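You operate a simulated robot arm through the tools that you are given. There is no shell and no other tool. Be economical: measure what you need, move in short steps, check, and stop when the job is done.

You are at the controls of a simulated robot arm. One attempt, no reset.

Task
Put things in order on the worktop beside the basin. At the end: one of the green batteries from the worktop beside the basin is on the worktop under the window; the teal lantern is in the teal bucket; the green bottle stands where the teal lantern stood; the blue foot pad from the worktop beside the basin stands where the green bottle stood; whatever was shut is shut again. Leave all else as you found it, and nothing knocked over. Set down upright: green battery.

Only the result counts: the job must be done as asked and must still hold three seconds after the hand-in. Knocking over, shifting, dropping, spilling or breaking anything else fails it.

Robot
A 7-joint arm with a two-finger parallel gripper, fixed in place. Base frame: the origin is at the foot of the arm, x ahead of it, y to its left, z up; the work surface is at about z = 0. Lengths are in mm, angles in rad, forces in N, time in s.
With the tool pointing down near the work surface it reaches from about 240 to 620 mm from the base axis. Its first joint turns from -1.152 to 1.152 rad. Payload 2.6 kg.
Tool frame: the origin (TCP) lies between the finger pads and is the grasp point; the fingertips stand 30 mm ahead of it; z points along the fingers, y is the line along which they close. The gripper opens to 94 mm. The fingers are 28 mm wide and 10 mm thick; the gripper's body (50 by 96 mm) begins 55 mm behind the TCP.
Orientation is that of the tool frame in the base frame, as a unit quaternion [x, y, z, w]. With the fingers straight down and closing along the base's y, the tool's x points along the base's -x, its y along +y and its z along -z.

Tools
- The arm moves only by the tool move_arm. Its argument "deltas" is a list of rows, each an object (a shift or turn left out is 0, a gripper value left out holds the last) with "translation": the shift along the base's x, y, z in mm, a list of three; "delta_rot": the turn, a rotation vector about the base's x, y, z in rad, a list of three. In form: [{"translation": [x, y, z], "delta_rot": [ax, ay, az]}, ...]. A call has 1 to 20 rows; each row is the pose to reach, as a shift and turn from the pose commanded when the call began. "claw" is the gripper command, from -1 (fully open) to 1 (shut), values between in proportion, set as the call begins (left out, the last holds). Rows are played at 5 a second. More than 50 mm and 0.15 rad between two rows, or a gripper value outside its range, and nothing of the call is played. Where a pose cannot be reached the arm comes as near as it can. A force on the tool above 40 N (or 10 N above the force at the start of the call, whichever is more), or a blocked arm, ends the call early, and 0.2 s more pass. The fingers move at their own pace (about 72 mm/s each) and stop on an object; they squeeze with about 24 N. The grip force told is the motor's: it shows also when the fingers shut on nothing. Time passes only in rows, and 0.2 s behind the last, so rows that repeat a pose let the fingers close. The reply holds the time, the measured pose of the TCP, the force on the tool along the base axes, the opening and the grip force, in the units named above and with some noise, with the torque about the TCP (base axes, N m) and any sound that the robot's microphone picked up.
- Cameras (640 x 400 px; columns grow to the right, rows downward): "scene" is fixed at [-6.8, 423.8, 543]; the picture's right is [-0.99, -0.15, 0.00], its down [-0.12, 0.76, -0.64] and it looks along [0.10, -0.63, -0.77] (base axes); focal length 214 px, centre (320, 200). "wrist" rides on the gripper at [76, 14, -103] in the tool frame; the picture's right is [-0.18, 0.98, 0.00], its down [-0.75, -0.14, -0.64] and it looks along [-0.63, -0.12, 0.77] (tool axes); focal length 243 px, centre (320, 200). There is no depth. A picture from a camera that has moved, and an enlarged one, comes with that camera's place and axes in the base frame and with its lens.
- camera(camera): a new picture of that camera. No time passes.
- inspect(camera, box): a new picture of the part [left, top, right, bottom] of that camera's present view, enlarged. No time passes.
- finish_job(): hands the job in; it is judged then, once.

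Go step by step. Nothing tells you positions but the pictures and the camera data: compare them with the known pose of the tool, close in by small moves and look again before you grip or let go. The budget is 120 turns and 76 pictures, counting those below and the enlarged ones. Unless the task says otherwise, let go and move clear before handing in, and close with one line.

The tools are called after "Call:" as a command line: name --argument value ..., lists and objects as JSON in quotes. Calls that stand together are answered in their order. move_arm: Moves the arm, as the interface text tells. Its arguments: {"type":"object","properties":{"deltas":{"type":"array"},"claw":{"type":"number"}},"required":["deltas"]} The other tools are called the same way: camera (camera) takes a picture; inspect (camera, box) takes an enlarged picture of a part of a camera's view; finish_job () hands the job in.

At the start:

```text
t: 0.0
eef_pos: [352.8, 75.4, 390.2]
tool_rot: [0.0, 1.0, 0.0, 0.001]
contact_force: [1.0, -0.7, 0.6]
wrist_torque: [-0.01, 0.01, -0.01]
opening: 94.3
gripper_force: 0.0
```

scene: 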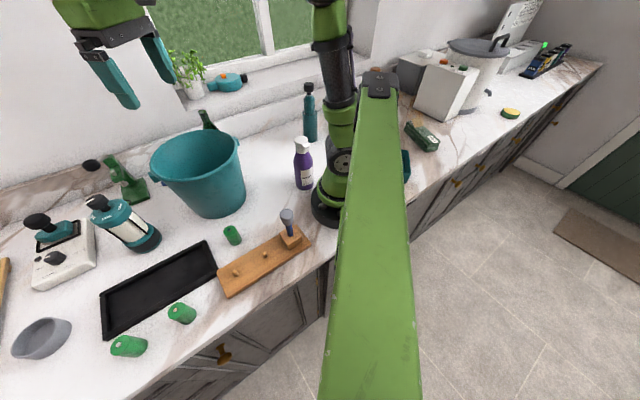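
wrist: 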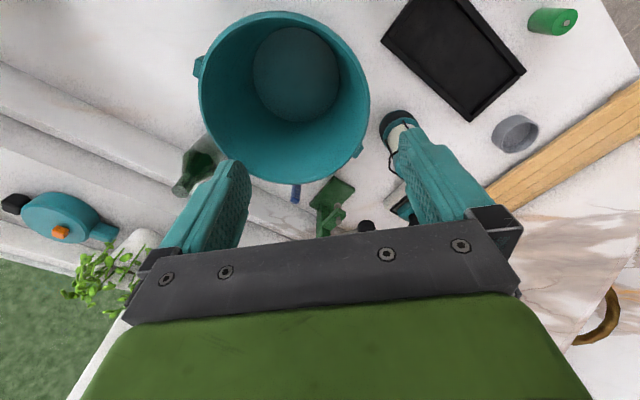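

I see a worktop with a teal bucket, a teal lantern-like object, three green batteries, trays and a window ledge behind. I'll enlarge parts of the scene to identify things.

Call:
inspect --camera "scene" --box '[0, 130, 200, 255]'

Call:
inspect --camera "scene" --box '[0, 235, 200, 360]'

Call:
inspect --camera "scene" --box '[160, 60, 352, 180]'

Call:
inspect --camera "scene" --box '[380, 20, 604, 160]'

Call:
inspect --camera "scene" --box '[170, 130, 362, 250]'

```text
3.20 times, centred on (100, 192) of scene
camera zoom: at [-6.8, 423.8, 543.0], right [-0.99, -0.15, 0.0], down [-0.12, 0.76, -0.64], along [0.1, -0.63, -0.77], focal length 686 px, centre (1024, 224)
```

zoom: 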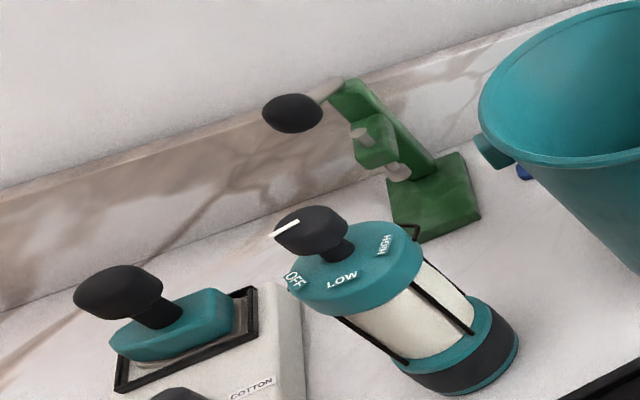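

```text
3.20 times, centred on (100, 298) of scene
camera zoom: at [-6.8, 423.8, 543.0], right [-0.99, -0.15, 0.0], down [-0.12, 0.76, -0.64], along [0.1, -0.63, -0.77], focal length 686 px, centre (1024, -112)
```

zoom: 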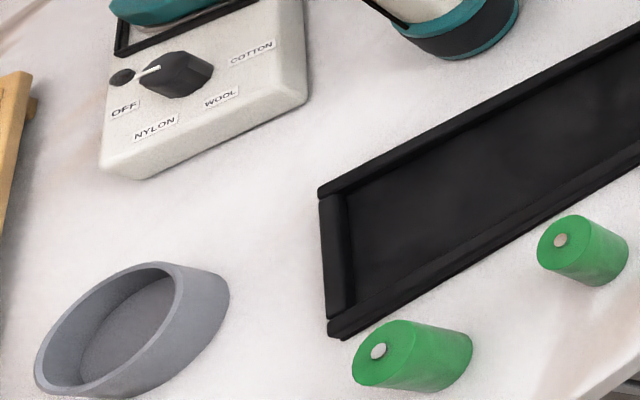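

```text
3.33 times, centred on (256, 120) of scene
camera zoom: at [-6.8, 423.8, 543.0], right [-0.99, -0.15, 0.0], down [-0.12, 0.76, -0.64], along [0.1, -0.63, -0.77], focal length 715 px, centre (533, 467)
```

zoom: 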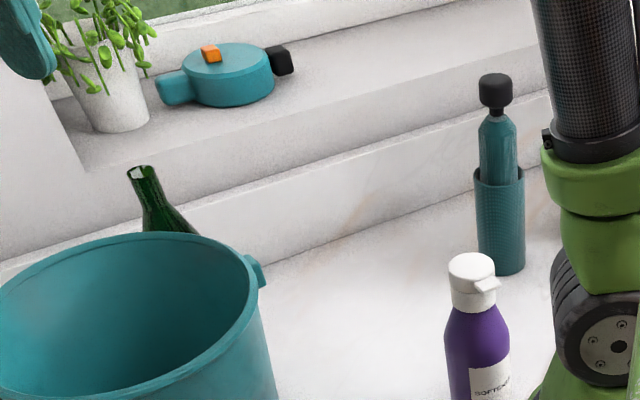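

```text
2.86 times, centred on (492, 90) of scene
camera zoom: at [-6.8, 423.8, 543.0], right [-0.99, -0.15, 0.0], down [-0.12, 0.76, -0.64], along [0.1, -0.63, -0.77], focal length 613 px, centre (-171, 514)
```

zoom: 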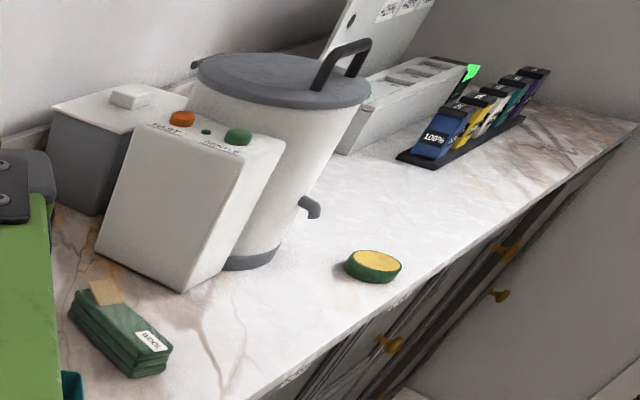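

```text
3.33 times, centred on (266, 190) of scene
camera zoom: at [-6.8, 423.8, 543.0], right [-0.99, -0.15, 0.0], down [-0.12, 0.76, -0.64], along [0.1, -0.63, -0.77], focal length 715 px, centre (500, 233)
```

zoom: 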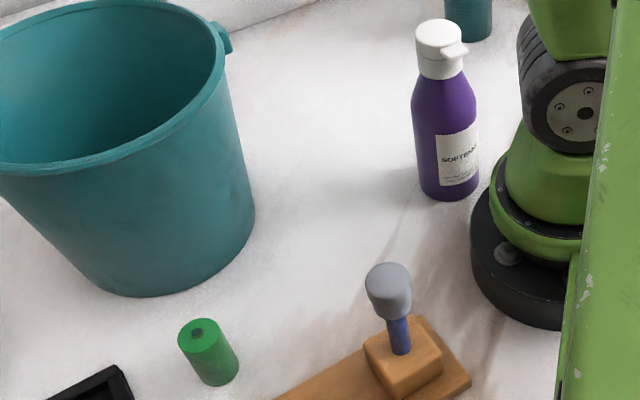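

The lantern (OFF/LOW/HIGH top), green bottle and a bit of blue behind the bucket are visible. I'll swing the wrist toward the window side for a better look.

Call:
move_arm --deltas '[{"translation": [-5, -35, 10], "delta_rot": [0, 0, -0.08]}, {"translation": [-10, -70, 20], "delta_rot": [0, 0, -0.16]}, {"translation": [-15, -105, 30], "delta_rot": [0, 0, -0.24]}, {"translation": [-20, -140, 40], "delta_rot": [0, 0, -0.32]}, {"translation": [-30, -180, 50], "delta_rot": [0, 0, -0.42]}]'

Call:
camera --camera "wrist"

Call:
camera --camera "scene"

```text
t: 1.2
eef_pos: [322.3, -106.6, 442.5]
tool_rot: [0.209, 0.978, 0.0, 0.001]
contact_force: [0.2, -0.5, -0.3]
wrist_torque: [0.02, 0.0, -0.02]
opening: 94.2
gripper_force: 0.0
```

```text
68 pictures are left
camera wrist: at [258.9, -60.8, 544.9], right [0.57, 0.82, 0.0], down [0.63, -0.44, 0.64], along [0.53, -0.36, -0.77], focal length 243 px, centre (320, 200)
```

wrist: 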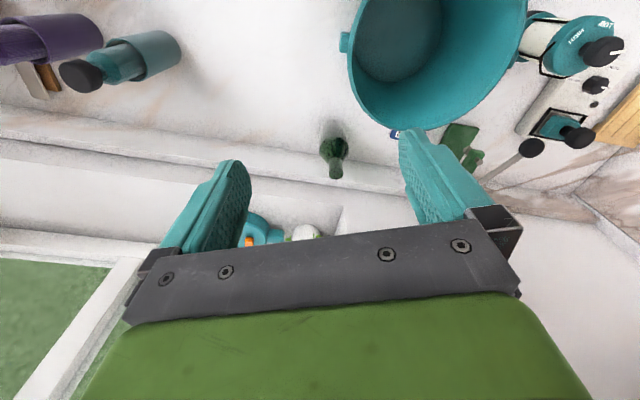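

```text
67 pictures are left
```

scene: 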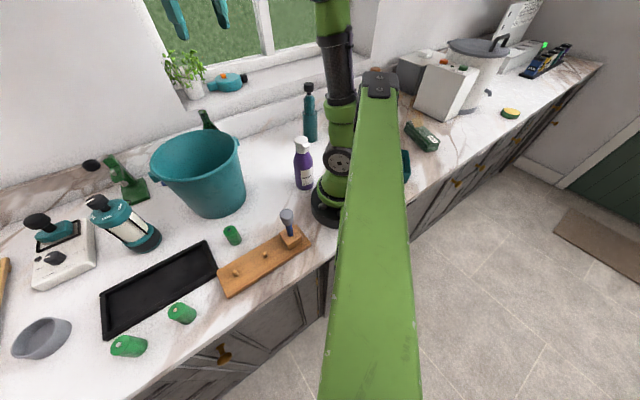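

I need to find the basin and the distinction between the two worktops. Zooming on the blue thing and then swinging to the other side.

Call:
inspect --camera "wrist" --box '[300, 90, 492, 210]'

Call:
move_arm --deltas '[{"translation": [5, 35, 0], "delta_rot": [0, 0, 0.1]}, {"translation": [10, 70, 0], "delta_rot": [0, 0, 0.2]}, {"translation": [15, 105, 0], "delta_rot": [0, 0, 0.3]}, {"translation": [15, 140, 0], "delta_rot": [0, 0, 0.4]}, {"translation": [15, 175, 0], "delta_rot": [0, 0, 0.5]}, {"translation": [10, 210, 0], "delta_rot": [0, 0, 0.6]}, {"translation": [5, 245, 0], "delta_rot": [0, 0, 0.7]}, {"translation": [0, 280, 0], "delta_rot": [0, 0, 0.8]}, {"translation": [-20, 315, 0], "delta_rot": [0, 0, 0.9]}, {"translation": [-40, 345, 0], "delta_rot": [0, 0, 1.0]}]'

Call:
camera --camera "wrist"

```text
3.33 times, centred on (396, 150) of wrist
camera zoom: at [258.9, -60.8, 544.9], right [0.57, 0.82, 0.0], down [0.63, -0.44, 0.64], along [0.53, -0.36, -0.77], focal length 809 px, centre (67, 367)
```

zoom: 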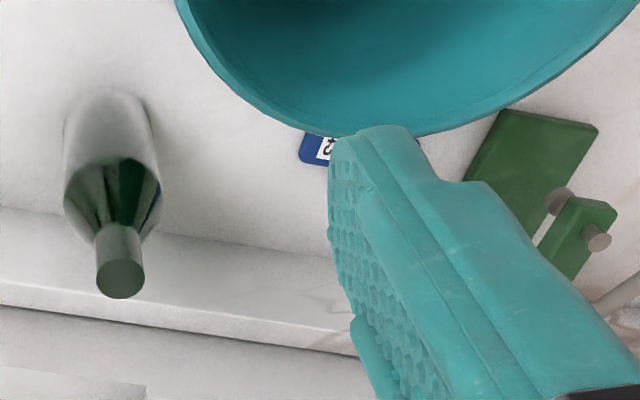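

```text
t: 3.4
eef_pos: [282.6, 240.3, 442.8]
tool_rot: [-0.286, 0.958, 0.0, 0.0]
contact_force: [-0.7, 0.0, 0.2]
wrist_torque: [0.0, 0.0, 0.03]
opening: 94.0
gripper_force: 0.0
```

```text
65 pictures are left
camera wrist: at [210.0, 210.7, 545.1], right [-0.39, 0.92, 0.0], down [0.71, 0.3, 0.64], along [0.59, 0.25, -0.77], focal length 243 px, centre (320, 200)
```

wrist: 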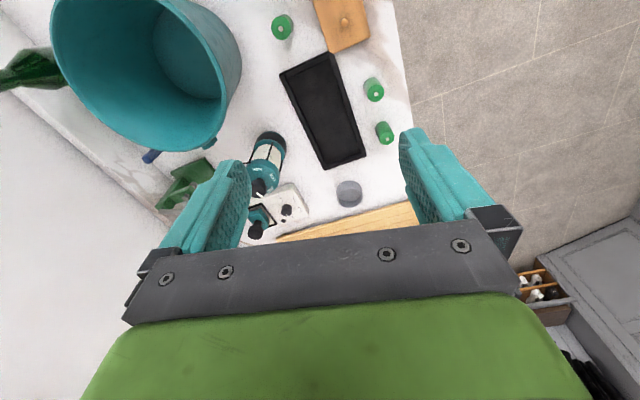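

No obvious basin yet; I'll tilt the wrist camera up to look further ahead along +x.

Call:
move_arm --deltas '[{"translation": [0, -20, 0], "delta_rot": [0, -0.1, -0.1]}, {"translation": [0, -40, 0], "delta_rot": [0, -0.2, -0.2]}, {"translation": [0, -70, 0], "delta_rot": [0, -0.3, -0.3]}, {"translation": [0, -100, 0], "delta_rot": [0, -0.4, -0.4]}, {"translation": [0, -130, 0], "delta_rot": [0, -0.5, -0.5]}]'

Call:
camera --camera "wrist"

```text
t: 4.6
eef_pos: [283.3, 110.7, 443.6]
tool_rot: [-0.033, 0.969, -0.07, 0.235]
contact_force: [0.4, 0.3, -0.1]
wrist_torque: [-0.03, -0.03, 0.03]
opening: 94.0
gripper_force: 0.1
```

```text
64 pictures are left
camera wrist: at [167.4, 130.6, 496.5], right [0.13, 0.99, -0.07], down [0.38, 0.01, 0.93], along [0.92, -0.15, -0.37], focal length 243 px, centre (320, 200)
```

wrist: 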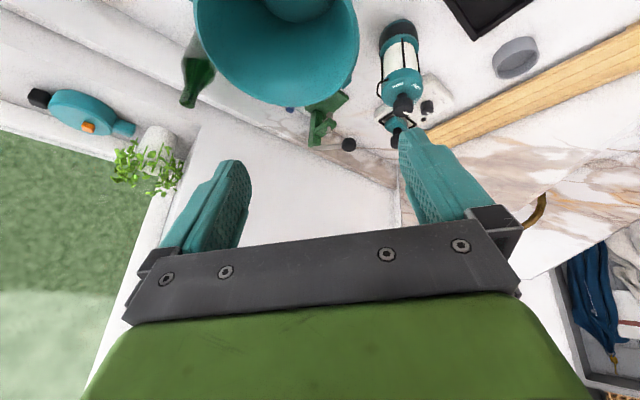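

I'll look for seams between worktops and anything hidden by the arm.

Call:
inspect --camera "scene" --box '[200, 80, 360, 180]'

Call:
inspect --camera "wrist" --box '[0, 0, 240, 150]'

Call:
inspect --camera "wrist" --box '[440, 100, 640, 380]'

```text
4.00 times, centred on (280, 130) of scene
camera zoom: at [-6.8, 423.8, 543.0], right [-0.99, -0.15, 0.0], down [-0.12, 0.76, -0.64], along [0.1, -0.63, -0.77], focal length 858 px, centre (480, 480)
```

zoom: 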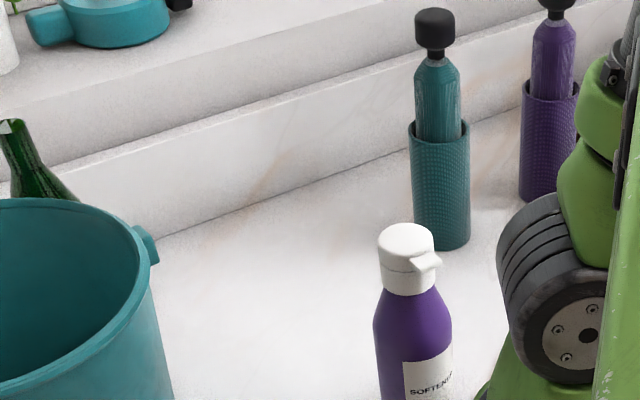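

```text
2.67 times, centred on (120, 75) of wrist
camera zoom: at [167.4, 130.6, 496.5], right [0.13, 0.99, -0.07], down [0.38, 0.01, 0.93], along [0.92, -0.15, -0.37], focal length 647 px, centre (853, 533)
```

zoom: 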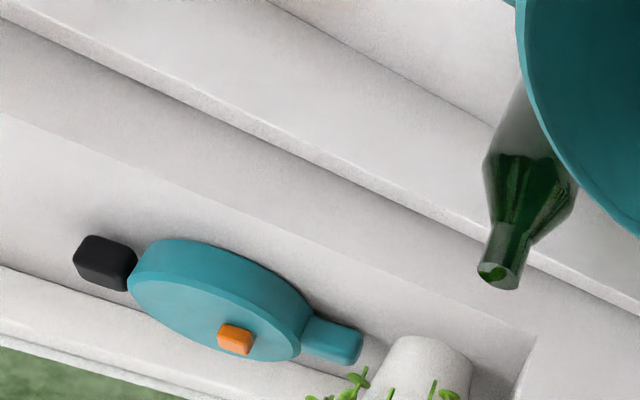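

```text
1.43 times, centred on (540, 240) of wrist
camera zoom: at [167.4, 130.6, 496.5], right [0.13, 0.99, -0.07], down [0.38, 0.01, 0.93], along [0.92, -0.15, -0.37], focal length 347 px, centre (6, 143)
```

zoom: 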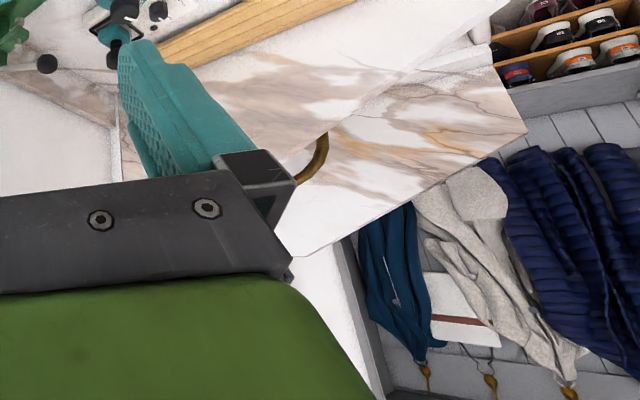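

The basin (brass tap) is beyond the +x end; the area under the window is around x≈250, y≈-200 by the bottles. Now I straighten the tool and look down near the lantern.

Call:
move_arm --deltas '[{"translation": [10, 15, 0], "delta_rot": [0, 0.1, 0.1]}, {"translation": [20, 30, 0], "delta_rot": [0, 0.2, 0.2]}, {"translation": [40, 45, 0], "delta_rot": [0, 0.3, 0.3]}, {"translation": [60, 60, 0], "delta_rot": [0, 0.4, 0.4]}, {"translation": [80, 75, 0], "delta_rot": [0, 0.5, 0.5]}, {"translation": [100, 75, 0], "delta_rot": [0, 0.5, 0.5]}]'

Call:
camera --camera "wrist"

```text
t: 6.0
eef_pos: [384.0, 185.8, 442.0]
tool_rot: [-0.288, 0.958, 0.0, 0.0]
contact_force: [-0.5, 0.0, 0.4]
wrist_torque: [-0.02, 0.01, 0.0]
opening: 93.7
gripper_force: 0.1
```

```text
60 pictures are left
camera wrist: at [312.8, 155.7, 543.6], right [-0.39, 0.92, 0.0], down [0.71, 0.3, 0.64], along [0.59, 0.25, -0.77], focal length 243 px, centre (320, 200)
```

wrist: 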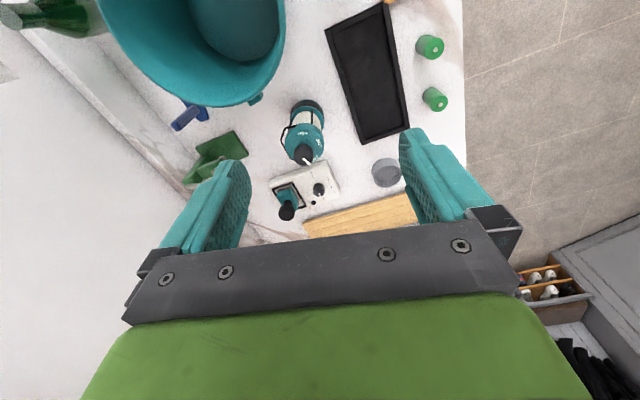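

Call:
inspect --camera "wrist" --box '[150, 80, 342, 220]'

Call:
inspect --camera "wrist" --box '[330, 0, 490, 120]'

```text
2.86 times, centred on (246, 150) of wrist
camera zoom: at [312.8, 155.7, 543.6], right [-0.39, 0.92, 0.0], down [0.71, 0.3, 0.64], along [0.59, 0.25, -0.77], focal length 693 px, centre (531, 343)
```

zoom: 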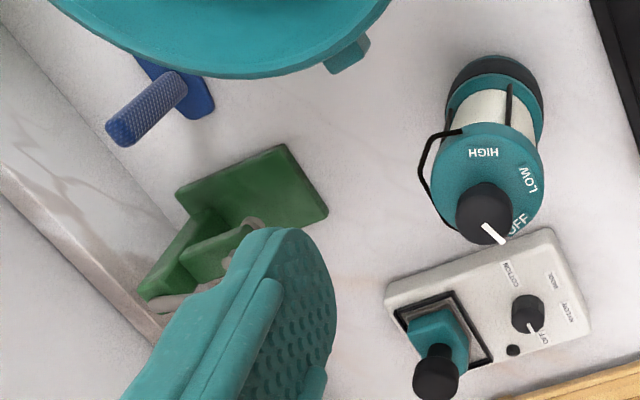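

```text
3.33 times, centred on (410, 60) of wrist
camera zoom: at [312.8, 155.7, 543.6], right [-0.39, 0.92, 0.0], down [0.71, 0.3, 0.64], along [0.59, 0.25, -0.77], focal length 809 px, centre (20, 667)
```

zoom: 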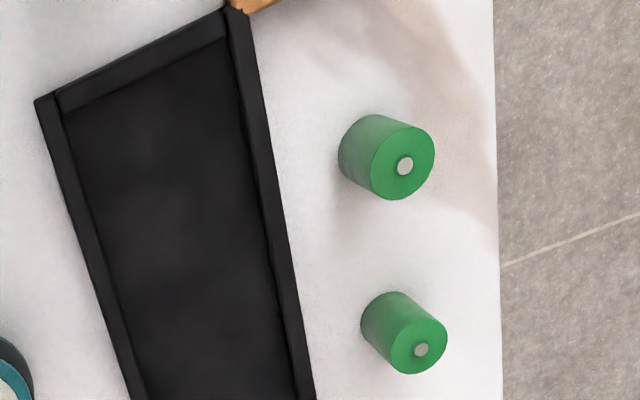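

Knob triangulates to about (495, 208, 203). I'll zoom further on the lantern in the scene, to settle its base.

Call:
inspect --camera "scene" --box '[76, 180, 172, 260]'

Call:
move_arm --deltas '[{"translation": [-20, 5, -40], "delta_rot": [0, 0, -0.1]}, {"translation": [-40, 10, -80], "delta_rot": [0, 0, -0.2]}, {"translation": [-40, 15, -100], "delta_rot": [0, 0, -0.25]}]'

Call:
camera --camera "wrist"

```text
5.00 times, centred on (124, 220) of scene
camera zoom: at [-6.8, 423.8, 543.0], right [-0.99, -0.15, 0.0], down [-0.12, 0.76, -0.64], along [0.1, -0.63, -0.77], focal length 1072 px, centre (1300, 100)
```

zoom: 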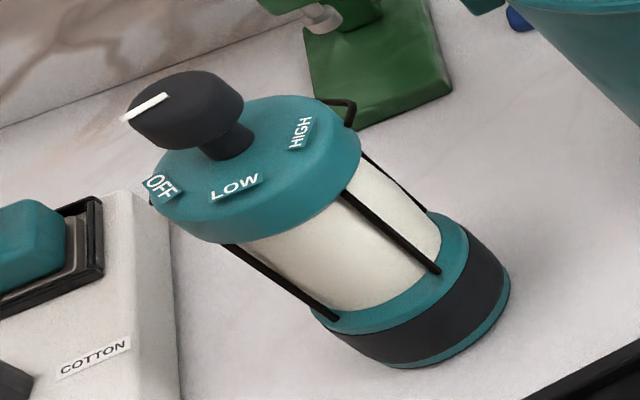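

```text
t: 6.8
eef_pos: [344.0, 200.6, 341.7]
tool_rot: [-0.164, 0.986, 0.0, 0.0]
contact_force: [0.2, 0.0, -0.2]
wrist_torque: [0.02, 0.01, 0.0]
opening: 93.9
gripper_force: 0.1
```

```text
56 pictures are left
camera wrist: at [266.7, 190.1, 442.8], right [-0.14, 0.99, 0.0], down [0.76, 0.11, 0.64], along [0.64, 0.09, -0.77], focal length 243 px, centre (320, 200)
```

wrist: 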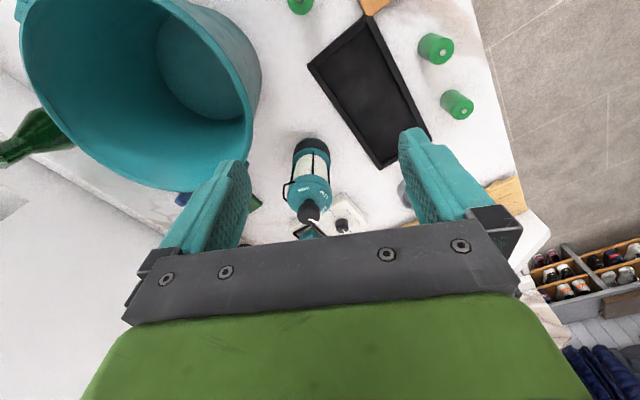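

Lantern looks to be at about (515, 207), ~180 tall, with a wire bail. Zooming on it from the wrist.

Call:
inspect --camera "wrist" --box '[262, 130, 358, 240]'

```text
3.64 times, centred on (310, 185) of wrist
camera zoom: at [266.7, 190.1, 442.8], right [-0.14, 0.99, 0.0], down [0.76, 0.11, 0.64], along [0.64, 0.09, -0.77], focal length 882 px, centre (356, 254)
```

zoom: 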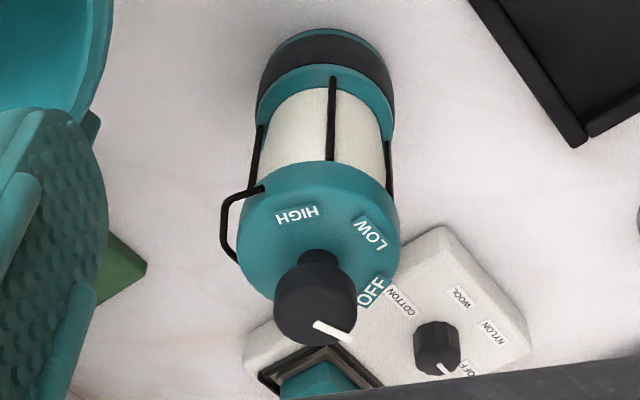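

I'll grip the lantern's cap with fingers along x (clear of its small side handle). First hover over it turned by about 83°.

Call:
move_arm --deltas '[{"translation": [15, 0, 0], "delta_rot": [0, 0, -0.145]}, {"translation": [30, 0, 0], "delta_rot": [0, 0, -0.29]}, {"translation": [50, 0, 0], "delta_rot": [0, 0, -0.435]}, {"translation": [70, 0, 0], "delta_rot": [0, 0, -0.58]}, {"translation": [90, 0, 0], "delta_rot": [0, 0, -0.725]}, {"translation": [110, 2, 0], "delta_rot": [0, 0, -0.87]}, {"translation": [130, 4, 0], "delta_rot": [0, 0, -1.015]}, {"translation": [150, 6, 0], "delta_rot": [0, 0, -1.16]}, {"translation": [160, 6, 0], "delta_rot": [0, 0, -1.305]}, {"translation": [171, 6, -20], "delta_rot": [0, 0, -1.45]}, {"translation": [171, 6, -60], "delta_rot": [0, 0, -1.45]}]'

Call:
camera --camera "wrist"

Call:
inspect --camera "scene" --box '[40, 100, 240, 260]'

```text
t: 9.2
eef_pos: [515.8, 205.8, 281.8]
tool_rot: [0.531, 0.847, 0.001, 0.0]
contact_force: [0.6, -0.2, -0.1]
wrist_torque: [0.0, 0.02, 0.04]
opening: 94.2
gripper_force: 0.1
out of reach, approached as far as the arm can: row 8, 9, 10
```

```text
54 pictures are left
camera wrist: at [495.6, 281.8, 384.1], right [0.96, 0.26, 0.0], down [0.2, -0.74, 0.64], along [0.17, -0.62, -0.77], focal length 243 px, centre (320, 200)
```

wrist: 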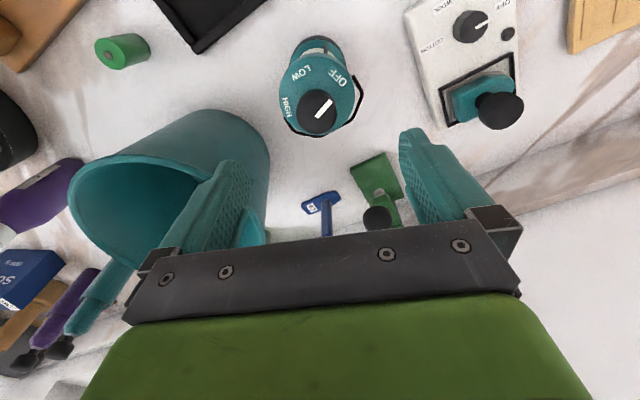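

```text
2.50 times, centred on (140, 180) of scene
camera zoom: at [-6.8, 423.8, 543.0], right [-0.99, -0.15, 0.0], down [-0.12, 0.76, -0.64], along [0.1, -0.63, -0.77], focal length 536 px, centre (770, 250)
```

zoom: 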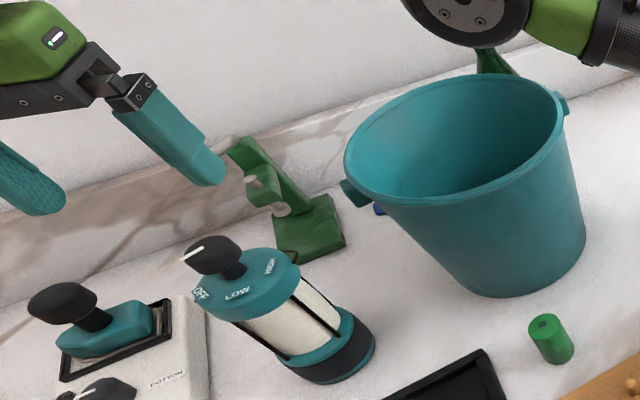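

The lantern axis lines up with the tool axis within a few mm. Descending to about z=138.

Call:
move_arm --deltas '[{"translation": [-1, 1, -40]}, {"translation": [-1, 1, -80]}, {"translation": [-1, 1, -115]}, {"translation": [-1, 1, -142]}]'

Call:
camera --camera "wrist"

Call:
inspect --camera "scene" --box '[40, 140, 200, 260]'

```text
t: 10.2
eef_pos: [514.4, 207.4, 140.9]
tool_rot: [0.531, 0.848, 0.0, 0.0]
contact_force: [0.2, -1.4, -0.8]
wrist_torque: [0.03, -0.02, 0.02]
opening: 94.4
gripper_force: 0.0
```

```text
52 pictures are left
camera wrist: at [493.4, 283.0, 241.5], right [0.96, 0.26, 0.0], down [0.2, -0.74, 0.64], along [0.17, -0.62, -0.77], focal length 243 px, centre (320, 200)
```

wrist: 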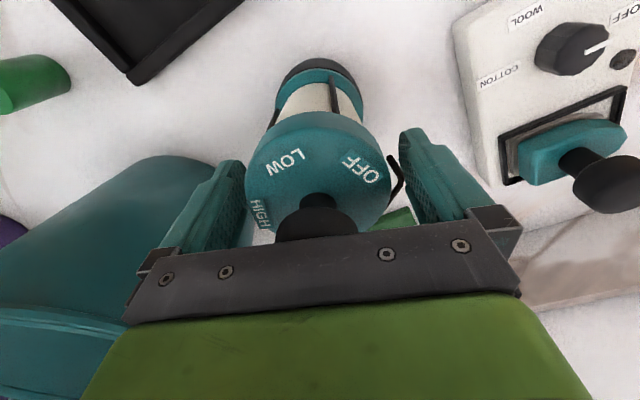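

```text
3.33 times, centred on (120, 200) of scene
camera zoom: at [-6.8, 423.8, 543.0], right [-0.99, -0.15, 0.0], down [-0.12, 0.76, -0.64], along [0.1, -0.63, -0.77], focal length 715 px, centre (987, 200)
```

zoom: 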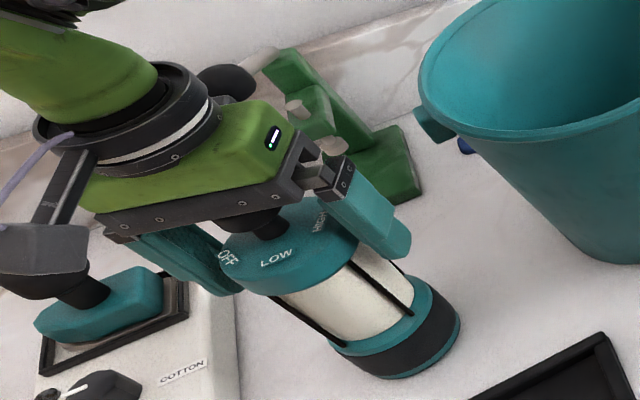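

The side handle seems close to the right finger; I'll zoom in before closing.

Call:
inspect --camera "wrist" --box '[220, 110, 440, 247]'

```text
2.91 times, centred on (330, 178) of wrist
camera zoom: at [493.4, 283.0, 241.5], right [0.96, 0.26, 0.0], down [0.2, -0.74, 0.64], along [0.17, -0.62, -0.77], focal length 706 px, centre (291, 262)
```

zoom: 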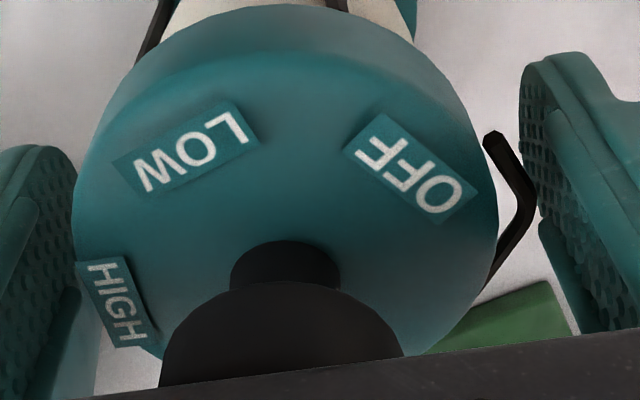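

The bail's pivots sit near my finger positions, so the cap is awkward here. The round knob on the axis is a cleaner hold; I'll rise so the fingertips are just over the cap and look.

Call:
move_arm --deltas '[{"translation": [0, 1, 25]}, {"translation": [0, 1, 44]}]' --claw -0.2

Call:
inspect --camera "wrist" --box '[200, 80, 440, 230]'

Call:
inspect --camera "scene" --box '[60, 140, 172, 210]'

```text
t: 10.8
eef_pos: [514.1, 208.6, 182.3]
tool_rot: [0.531, 0.848, 0.0, 0.0]
contact_force: [-0.3, -0.3, -2.9]
wrist_torque: [0.0, 0.05, 0.02]
opening: 72.8
gripper_force: 24.6
```

```text
2.67 times, centred on (320, 155) of wrist
camera zoom: at [493.0, 284.2, 285.5], right [0.96, 0.26, 0.0], down [0.2, -0.74, 0.64], along [0.17, -0.62, -0.77], focal length 647 px, centre (320, 320)
```

zoom: 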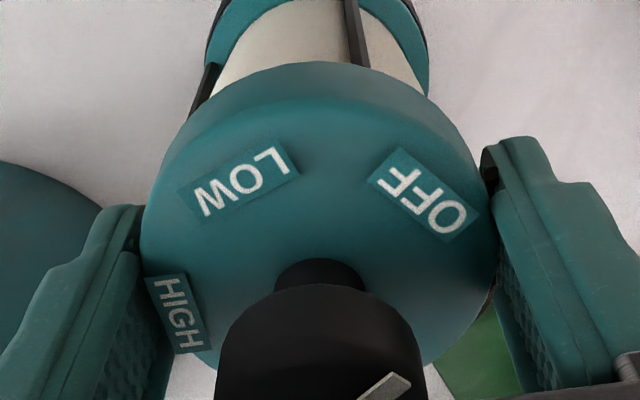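

```text
5.71 times, centred on (116, 175) of scene
camera zoom: at [-6.8, 423.8, 543.0], right [-0.99, -0.15, 0.0], down [-0.12, 0.76, -0.64], along [0.1, -0.63, -0.77], focal length 1226 px, centre (1486, 343)
```

zoom: 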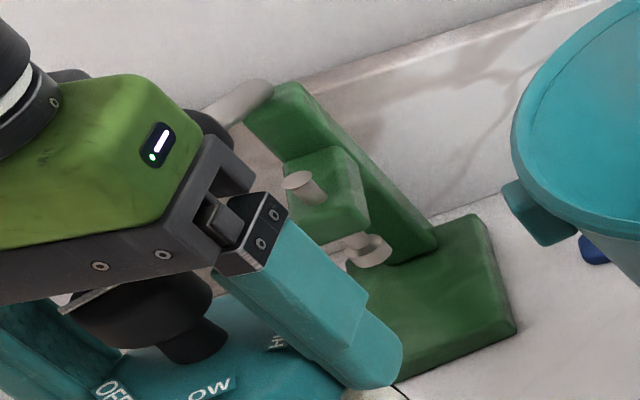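

The fingers closed before the rise, so the lantern is held by its cap and lifted (opening 72.8, ~3 N weight). I'll firm up the grip and check that it hangs straight.

Call:
move_arm --deltas '[{"translation": [0, 0, 0]}, {"translation": [0, 0, 30]}]' --claw 1

Call:
camera --camera "scene"

Call:
camera --camera "wrist"

```text
t: 11.4
eef_pos: [512.8, 207.8, 214.5]
tool_rot: [0.531, 0.847, 0.0, 0.0]
contact_force: [-0.3, -0.2, -2.8]
wrist_torque: [-0.02, -0.01, -0.04]
opening: 72.4
gripper_force: 24.2
```

```text
47 pictures are left
```

scene: 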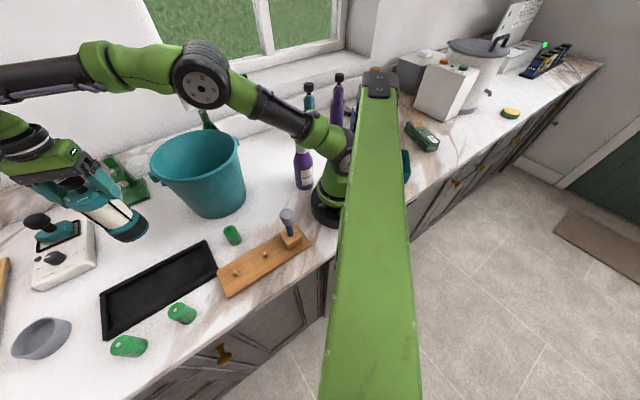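

```text
46 pictures are left
camera wrist: at [492.5, 283.7, 316.7], right [0.96, 0.26, 0.0], down [0.2, -0.74, 0.64], along [0.17, -0.62, -0.77], focal length 243 px, centre (320, 200)
```

wrist: 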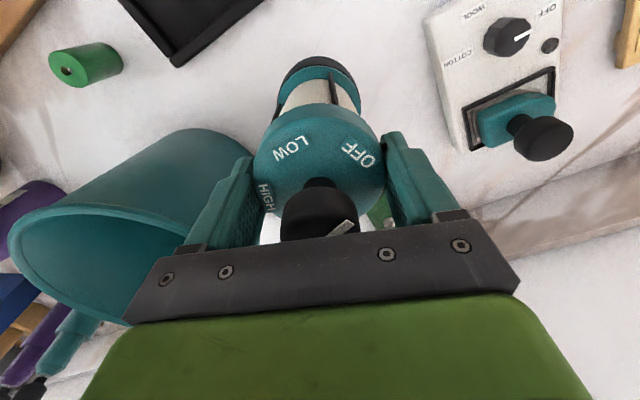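

The lantern is held straight. Its stand spot was (514.5, 207). Raising it and carrying it over the bucket, estimated at (385, 28).

Call:
move_arm --deltas '[{"translation": [0, 0, 45]}, {"translation": [-5, 0, 90]}, {"translation": [-15, 0, 135]}, {"translation": [-30, -10, 170]}, {"translation": [-45, -35, 195]}, {"translation": [-65, -75, 200]}, {"translation": [-85, -112, 200]}, {"translation": [-105, -145, 200]}, {"translation": [-128, -180, 200]}, {"translation": [-128, -180, 200]}]'

Call:
camera --camera "wrist"

Call:
camera --camera "scene"

```text
t: 13.6
eef_pos: [385.1, 28.1, 412.6]
tool_rot: [0.53, 0.848, 0.0, 0.0]
contact_force: [0.1, 0.5, -3.1]
wrist_torque: [0.01, -0.01, -0.01]
opening: 72.3
gripper_force: 24.0
out of reach, approached as far as the arm can: row 3, 4, 5
```

```text
45 pictures are left
camera wrist: at [364.5, 102.9, 514.4], right [0.96, 0.26, 0.0], down [0.2, -0.74, 0.64], along [0.17, -0.62, -0.77], focal length 243 px, centre (320, 200)
```

wrist: 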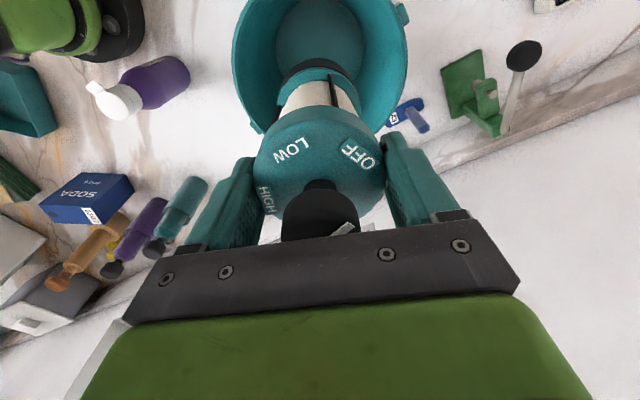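

```text
44 pictures are left
```

scene: 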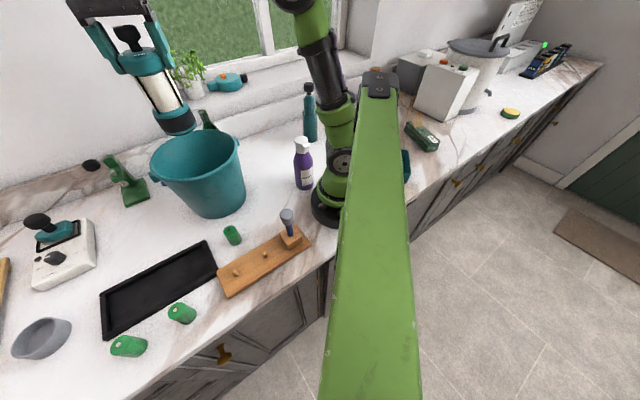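

The lantern is centred over the bucket. Lowering inside.

Call:
move_arm --deltas '[{"translation": [0, 0, -45]}, {"translation": [0, 0, -90]}, {"translation": [0, 0, -135]}, {"translation": [0, 0, -175]}, {"translation": [0, 0, -210]}, {"translation": [0, 0, -235]}, {"translation": [0, 0, -250]}]'

Call:
camera --camera "wrist"

```text
t: 15.2
eef_pos: [387.4, 28.8, 161.0]
tool_rot: [0.531, 0.848, 0.0, 0.0]
contact_force: [-0.4, -0.7, -2.8]
wrist_torque: [0.0, -0.02, 0.04]
opening: 72.3
gripper_force: 23.8
```

```text
43 pictures are left
camera wrist: at [366.3, 104.2, 263.8], right [0.96, 0.26, 0.0], down [0.2, -0.74, 0.64], along [0.17, -0.62, -0.77], focal length 243 px, centre (320, 200)
```

wrist: 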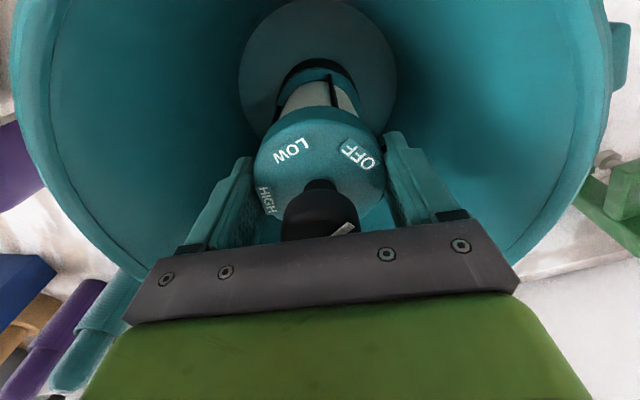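

Well centred above the bucket floor. Lowering in small steps until contact.

Call:
move_arm --deltas '[{"translation": [0, 0, -4]}, {"translation": [0, 0, -8]}, {"translation": [0, 0, -11]}]'

```text
t: 16.1
eef_pos: [387.7, 28.8, 155.4]
tool_rot: [0.532, 0.847, 0.002, 0.004]
contact_force: [-0.6, -0.1, 3.5]
wrist_torque: [0.02, -0.05, 0.0]
opening: 72.1
gripper_force: 24.0
stopped in row 3: the force on the tool passed its limit at 47 N (the readings are from after the stop); the commanded pose is now the measured one
```

It rests on the bucket floor. Releasing and rising straight out.

Call:
move_arm --deltas '[{"translation": [0, 0, 0]}, {"translation": [0, 0, 0]}, {"translation": [0, 0, 0]}]' --claw -1

Call:
move_arm --deltas '[{"translation": [0, 0, 20]}, {"translation": [0, 0, 50]}, {"translation": [0, 0, 95]}, {"translation": [0, 0, 140]}, {"translation": [0, 0, 190]}, {"translation": [0, 0, 235]}]'

Call:
camera --camera "wrist"

```text
t: 16.9
eef_pos: [388.3, 28.3, 155.4]
tool_rot: [0.532, 0.847, 0.003, 0.003]
contact_force: [-0.4, -0.9, -0.4]
wrist_torque: [0.01, -0.03, 0.02]
opening: 94.0
gripper_force: 0.0
```

```text
t: 18.3
eef_pos: [385.7, 28.1, 391.3]
tool_rot: [0.532, 0.846, 0.003, 0.005]
contact_force: [0.6, -0.7, 0.5]
wrist_torque: [0.04, -0.02, 0.02]
opening: 93.9
gripper_force: 0.1
```

```text
42 pictures are left
camera wrist: at [365.0, 102.3, 493.4], right [0.97, 0.26, 0.01], down [0.19, -0.74, 0.64], along [0.17, -0.62, -0.77], focal length 243 px, centre (320, 200)
```

wrist: 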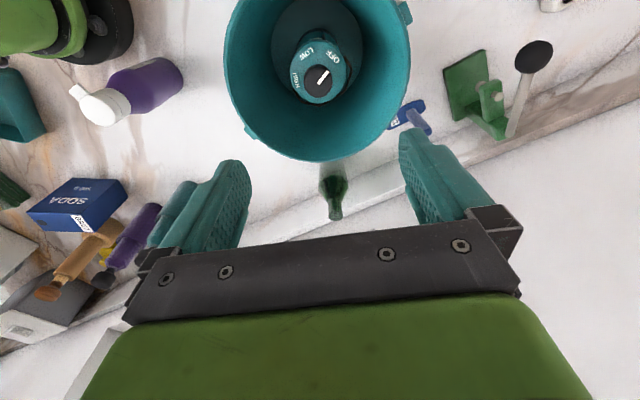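

Lantern is in the bucket, upright. The green bottle seems to be at about (468,-172), ~195 tall; hovering over it for alignment.

Call:
move_arm --deltas '[{"translation": [18, -45, 0], "delta_rot": [0, 0, -0.05]}, {"translation": [36, -90, 0], "delta_rot": [0, 0, -0.1]}, {"translation": [54, -135, 0], "delta_rot": [0, 0, -0.15]}, {"translation": [72, -175, 0], "delta_rot": [0, 0, -0.2]}, {"translation": [81, -199, -30], "delta_rot": [0, 0, -0.2]}, {"translation": [81, -199, -75], "delta_rot": [0, 0, -0.2]}, {"translation": [81, -199, -95], "delta_rot": [0, 0, -0.2]}]'

Call:
camera --camera "wrist"

```text
t: 19.9
eef_pos: [469.8, -171.2, 294.4]
tool_rot: [0.613, 0.79, 0.002, 0.004]
contact_force: [0.2, 0.0, 1.0]
wrist_torque: [-0.02, -0.04, 0.01]
opening: 93.9
gripper_force: 0.1
```

```text
41 pictures are left
camera wrist: at [463.5, -93.2, 396.2], right [1.0, 0.06, 0.01], down [0.04, -0.76, 0.64], along [0.05, -0.64, -0.77], focal length 243 px, centre (320, 200)
```

wrist: 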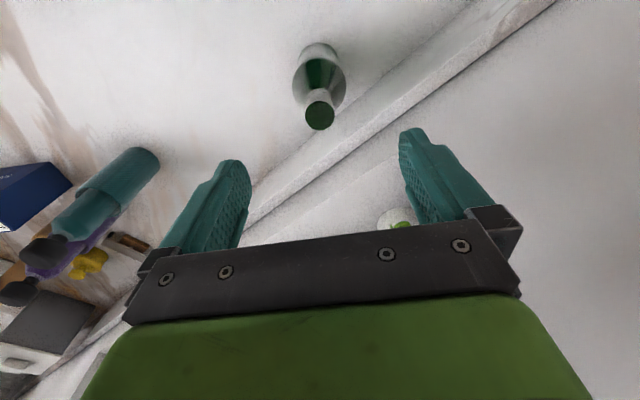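

The bottle axis lines up with the tool axis. Descending to grip the neck at z≈170.

Call:
move_arm --deltas '[{"translation": [0, 0, -45]}, {"translation": [0, 0, -90]}, {"translation": [0, 0, -125]}]'

Call:
inspect --camera "wrist" --box '[200, 40, 440, 240]'

Call:
inspect --camera "scene" --box '[130, 60, 290, 160]'

```text
t: 20.7
eef_pos: [467.9, -170.7, 170.2]
tool_rot: [0.614, 0.79, 0.003, 0.004]
contact_force: [-0.3, -0.6, 0.6]
wrist_torque: [0.03, 0.0, -0.03]
opening: 93.7
gripper_force: 0.2
```

```text
2.00 times, centred on (320, 140) of wrist
camera zoom: at [461.5, -92.4, 271.8], right [1.0, 0.06, 0.01], down [0.04, -0.76, 0.64], along [0.05, -0.64, -0.77], focal length 485 px, centre (320, 320)
```

zoom: 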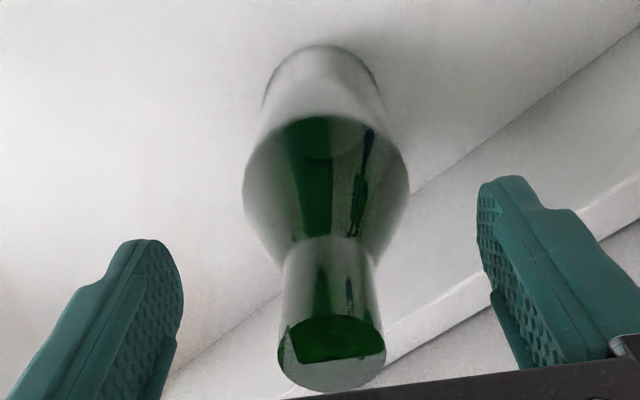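

```text
4.00 times, centred on (210, 110) of scene
camera zoom: at [-6.8, 423.8, 543.0], right [-0.99, -0.15, 0.0], down [-0.12, 0.76, -0.64], along [0.1, -0.63, -0.77], focal length 858 px, centre (760, 560)
```

zoom: 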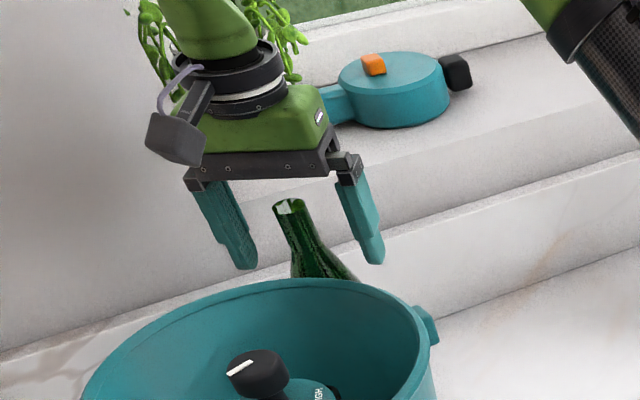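

Small offset of about 4 mm in x; correcting and closing on the neck.

Call:
move_arm --deltas '[{"translation": [4, 0, 0]}]'

Call:
move_arm --deltas '[{"translation": [0, 0, 0]}, {"translation": [0, 0, 0]}, {"translation": [0, 0, 0]}, {"translation": [0, 0, 0]}]' --claw 1

Call:
move_arm --deltas '[{"translation": [0, 0, 10]}, {"translation": [0, 0, 30]}]'

Call:
inspect --camera "wrist" --box '[200, 40, 440, 240]'

```text
t: 21.1
eef_pos: [470.5, -170.6, 170.4]
tool_rot: [0.613, 0.79, 0.001, 0.003]
contact_force: [-0.9, 0.3, 0.8]
wrist_torque: [0.0, 0.05, 0.0]
opening: 93.9
gripper_force: 0.2
```

```text
t: 22.1
eef_pos: [471.4, -171.2, 170.7]
tool_rot: [0.614, 0.79, 0.002, 0.004]
contact_force: [-1.8, -0.3, 1.7]
wrist_torque: [-0.06, 0.05, 0.0]
opening: 36.6
gripper_force: 23.9
```

```text
t: 22.7
eef_pos: [473.8, -170.8, 200.7]
tool_rot: [0.614, 0.789, 0.002, 0.003]
contact_force: [1.0, 0.4, -3.0]
wrist_torque: [-0.02, 0.02, -0.02]
opening: 33.7
gripper_force: 23.3
```

```text
2.00 times, centred on (320, 140) of wrist
camera zoom: at [467.2, -92.0, 302.3], right [1.0, 0.06, 0.01], down [0.04, -0.76, 0.64], along [0.05, -0.64, -0.77], focal length 485 px, centre (320, 320)
```

zoom: 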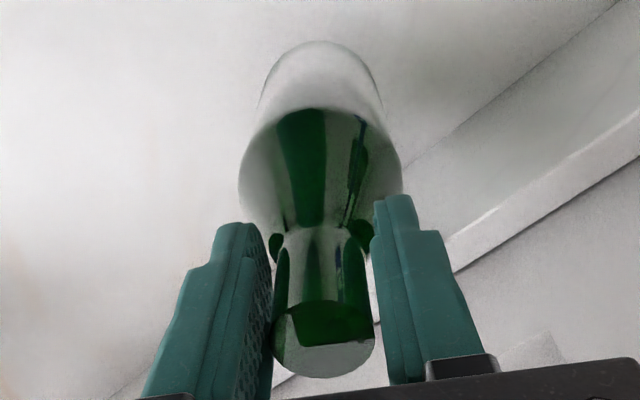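

Held, but the opening shifted slightly; lifting a bit and checking whether the grip is stable.

Call:
move_arm --deltas '[{"translation": [0, 0, 10]}, {"translation": [0, 0, 25]}, {"translation": [0, 0, 25]}, {"translation": [0, 0, 25]}]'

Call:
inspect --camera "scene" --box '[130, 60, 290, 160]'

```text
t: 23.7
eef_pos: [473.6, -170.3, 225.3]
tool_rot: [0.614, 0.789, 0.002, 0.004]
contact_force: [-1.1, 0.4, -2.4]
wrist_torque: [-0.04, -0.01, 0.02]
opening: 32.8
gripper_force: 24.4
```

```text
4.00 times, centred on (210, 110) of scene
camera zoom: at [-6.8, 423.8, 543.0], right [-0.99, -0.15, 0.0], down [-0.12, 0.76, -0.64], along [0.1, -0.63, -0.77], focal length 858 px, centre (760, 560)
```

zoom: 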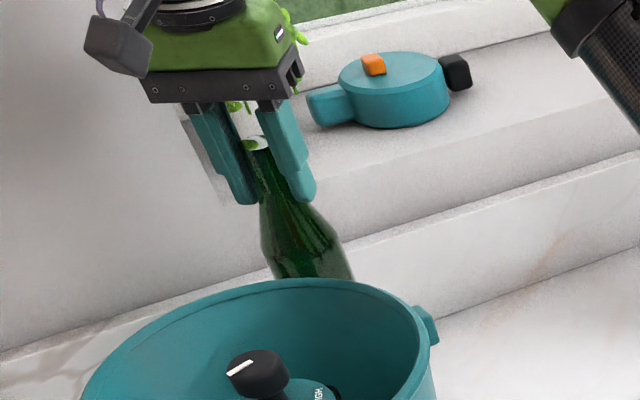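

The grip has settled almost onto the neck. Raising and carrying inward, above the bucket rim.

Call:
move_arm --deltas '[{"translation": [0, 0, 40]}, {"translation": [-15, 0, 80]}, {"translation": [-35, 0, 120]}, {"translation": [-60, 0, 155]}, {"translation": [-75, 0, 180]}, {"translation": [-85, 0, 185]}]'

Call:
camera --camera "scene"

```text
t: 25.1
eef_pos: [388.3, -169.9, 412.1]
tool_rot: [0.614, 0.79, 0.002, 0.003]
contact_force: [0.3, 0.5, -3.1]
wrist_torque: [0.02, -0.01, 0.0]
opening: 26.5
gripper_force: 23.9
```

```text
36 pictures are left
```

scene: 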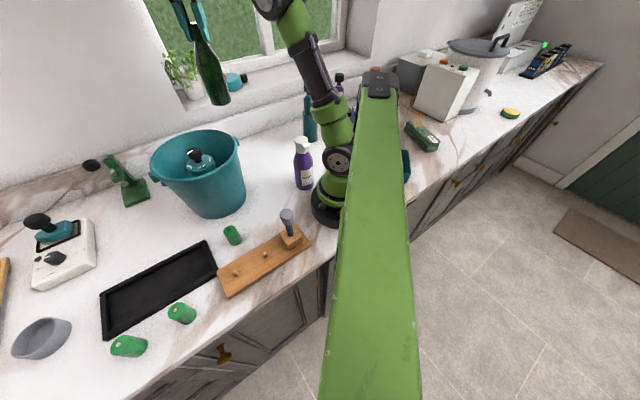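

Call:
inspect --camera "scene" --box '[160, 0, 256, 110]'

Call:
inspect --camera "wrist" --box '[200, 40, 440, 240]'

```text
3.64 times, centred on (208, 55) of scene
camera zoom: at [-6.8, 423.8, 543.0], right [-0.99, -0.15, 0.0], down [-0.12, 0.76, -0.64], along [0.1, -0.63, -0.77], focal length 780 px, centre (727, 727)
```

zoom: 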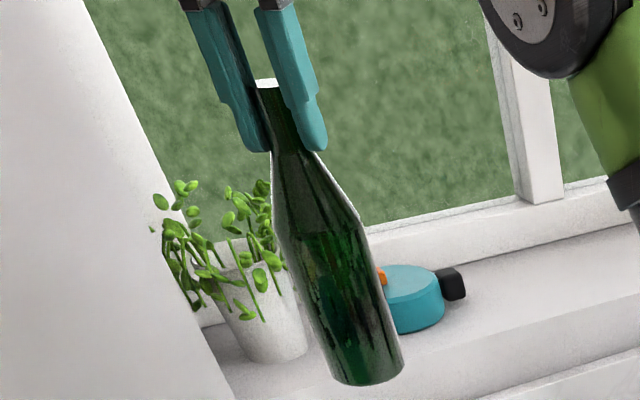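

```text
2.00 times, centred on (320, 140) of wrist
camera zoom: at [382.3, -92.2, 513.5], right [1.0, 0.06, 0.01], down [0.04, -0.76, 0.64], along [0.05, -0.64, -0.77], focal length 485 px, centre (320, 320)
```

zoom: 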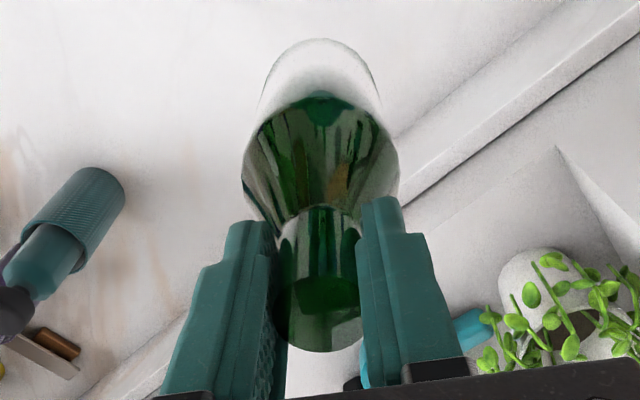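

The fingers now sit on the straight neck; the bottle slid ~12 mm, so its bottom is ~183 below the TCP. Carrying over the bucket at slightly greater height.

Call:
move_arm --deltas '[{"translation": [0, 15, 12], "delta_rot": [0, 0, 0.02]}, {"translation": [2, 45, 20], "delta_rot": [0, 0, 0.04]}, {"translation": [5, 80, 20], "delta_rot": [0, 0, 0.07]}, {"translation": [8, 115, 20], "delta_rot": [0, 0, 0.1]}, {"translation": [10, 150, 20], "delta_rot": [0, 0, 0.12]}, {"translation": [10, 185, 20], "delta_rot": [0, 0, 0.14]}, {"translation": [10, 220, 20], "delta_rot": [0, 0, 0.16]}, {"translation": [10, 255, 20], "delta_rot": [0, 0, 0.18]}, {"translation": [10, 290, 20], "delta_rot": [0, 0, 0.2]}, {"translation": [10, 325, 20], "delta_rot": [0, 0, 0.2]}, {"translation": [10, 360, 20], "delta_rot": [0, 0, 0.2]}, {"translation": [15, 375, 15], "delta_rot": [0, 0, 0.2]}]'

Call:
camera --camera "scene"

```text
t: 27.7
eef_pos: [402.2, 205.9, 425.6]
tool_rot: [0.532, 0.847, 0.003, 0.004]
contact_force: [-0.1, -0.8, -1.5]
wrist_torque: [-0.06, -0.04, -0.02]
opening: 25.5
gripper_force: 23.6
```

```text
33 pictures are left
```

scene: 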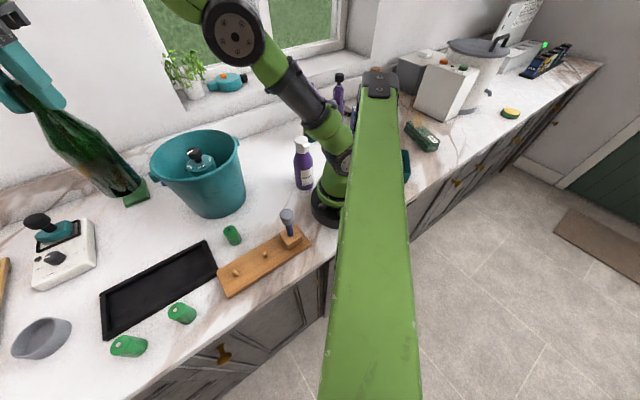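

Moving out to above the lantern's old spot (514.5, 207) and lowering.

Call:
move_arm --deltas '[{"translation": [25, 1, -20]}, {"translation": [55, 1, -45]}, {"translation": [85, 1, -75]}, {"translation": [112, 1, -105]}, {"translation": [112, 1, -140]}, {"translation": [112, 1, -175]}, {"translation": [112, 1, -200]}, {"translation": [112, 1, -210]}]'

Call:
camera --camera "wrist"

Call:
inspect --camera "scene" --box '[60, 140, 220, 260]'

```text
t: 29.5
eef_pos: [513.2, 205.5, 215.5]
tool_rot: [0.532, 0.847, 0.002, 0.004]
contact_force: [0.3, -0.5, -2.1]
wrist_torque: [0.03, 0.02, 0.0]
opening: 25.7
gripper_force: 24.3
out of reach, approached as far as the arm can: row 3, 4
```

```text
32 pictures are left
camera wrist: at [492.8, 281.1, 317.3], right [0.97, 0.26, 0.01], down [0.19, -0.74, 0.64], along [0.17, -0.62, -0.77], focal length 243 px, centre (320, 200)
```

wrist: 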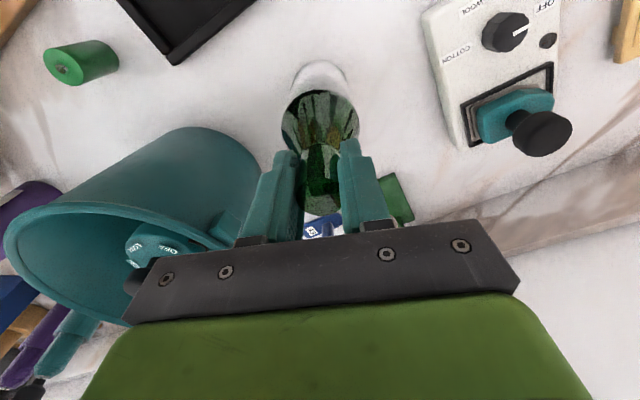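

```text
3.33 times, centred on (140, 200) of scene
camera zoom: at [-6.8, 423.8, 543.0], right [-0.99, -0.15, 0.0], down [-0.12, 0.76, -0.64], along [0.1, -0.63, -0.77], focal length 715 px, centre (920, 200)
```

zoom: 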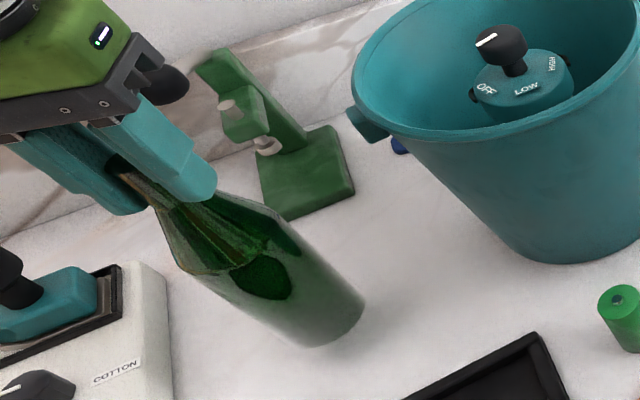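

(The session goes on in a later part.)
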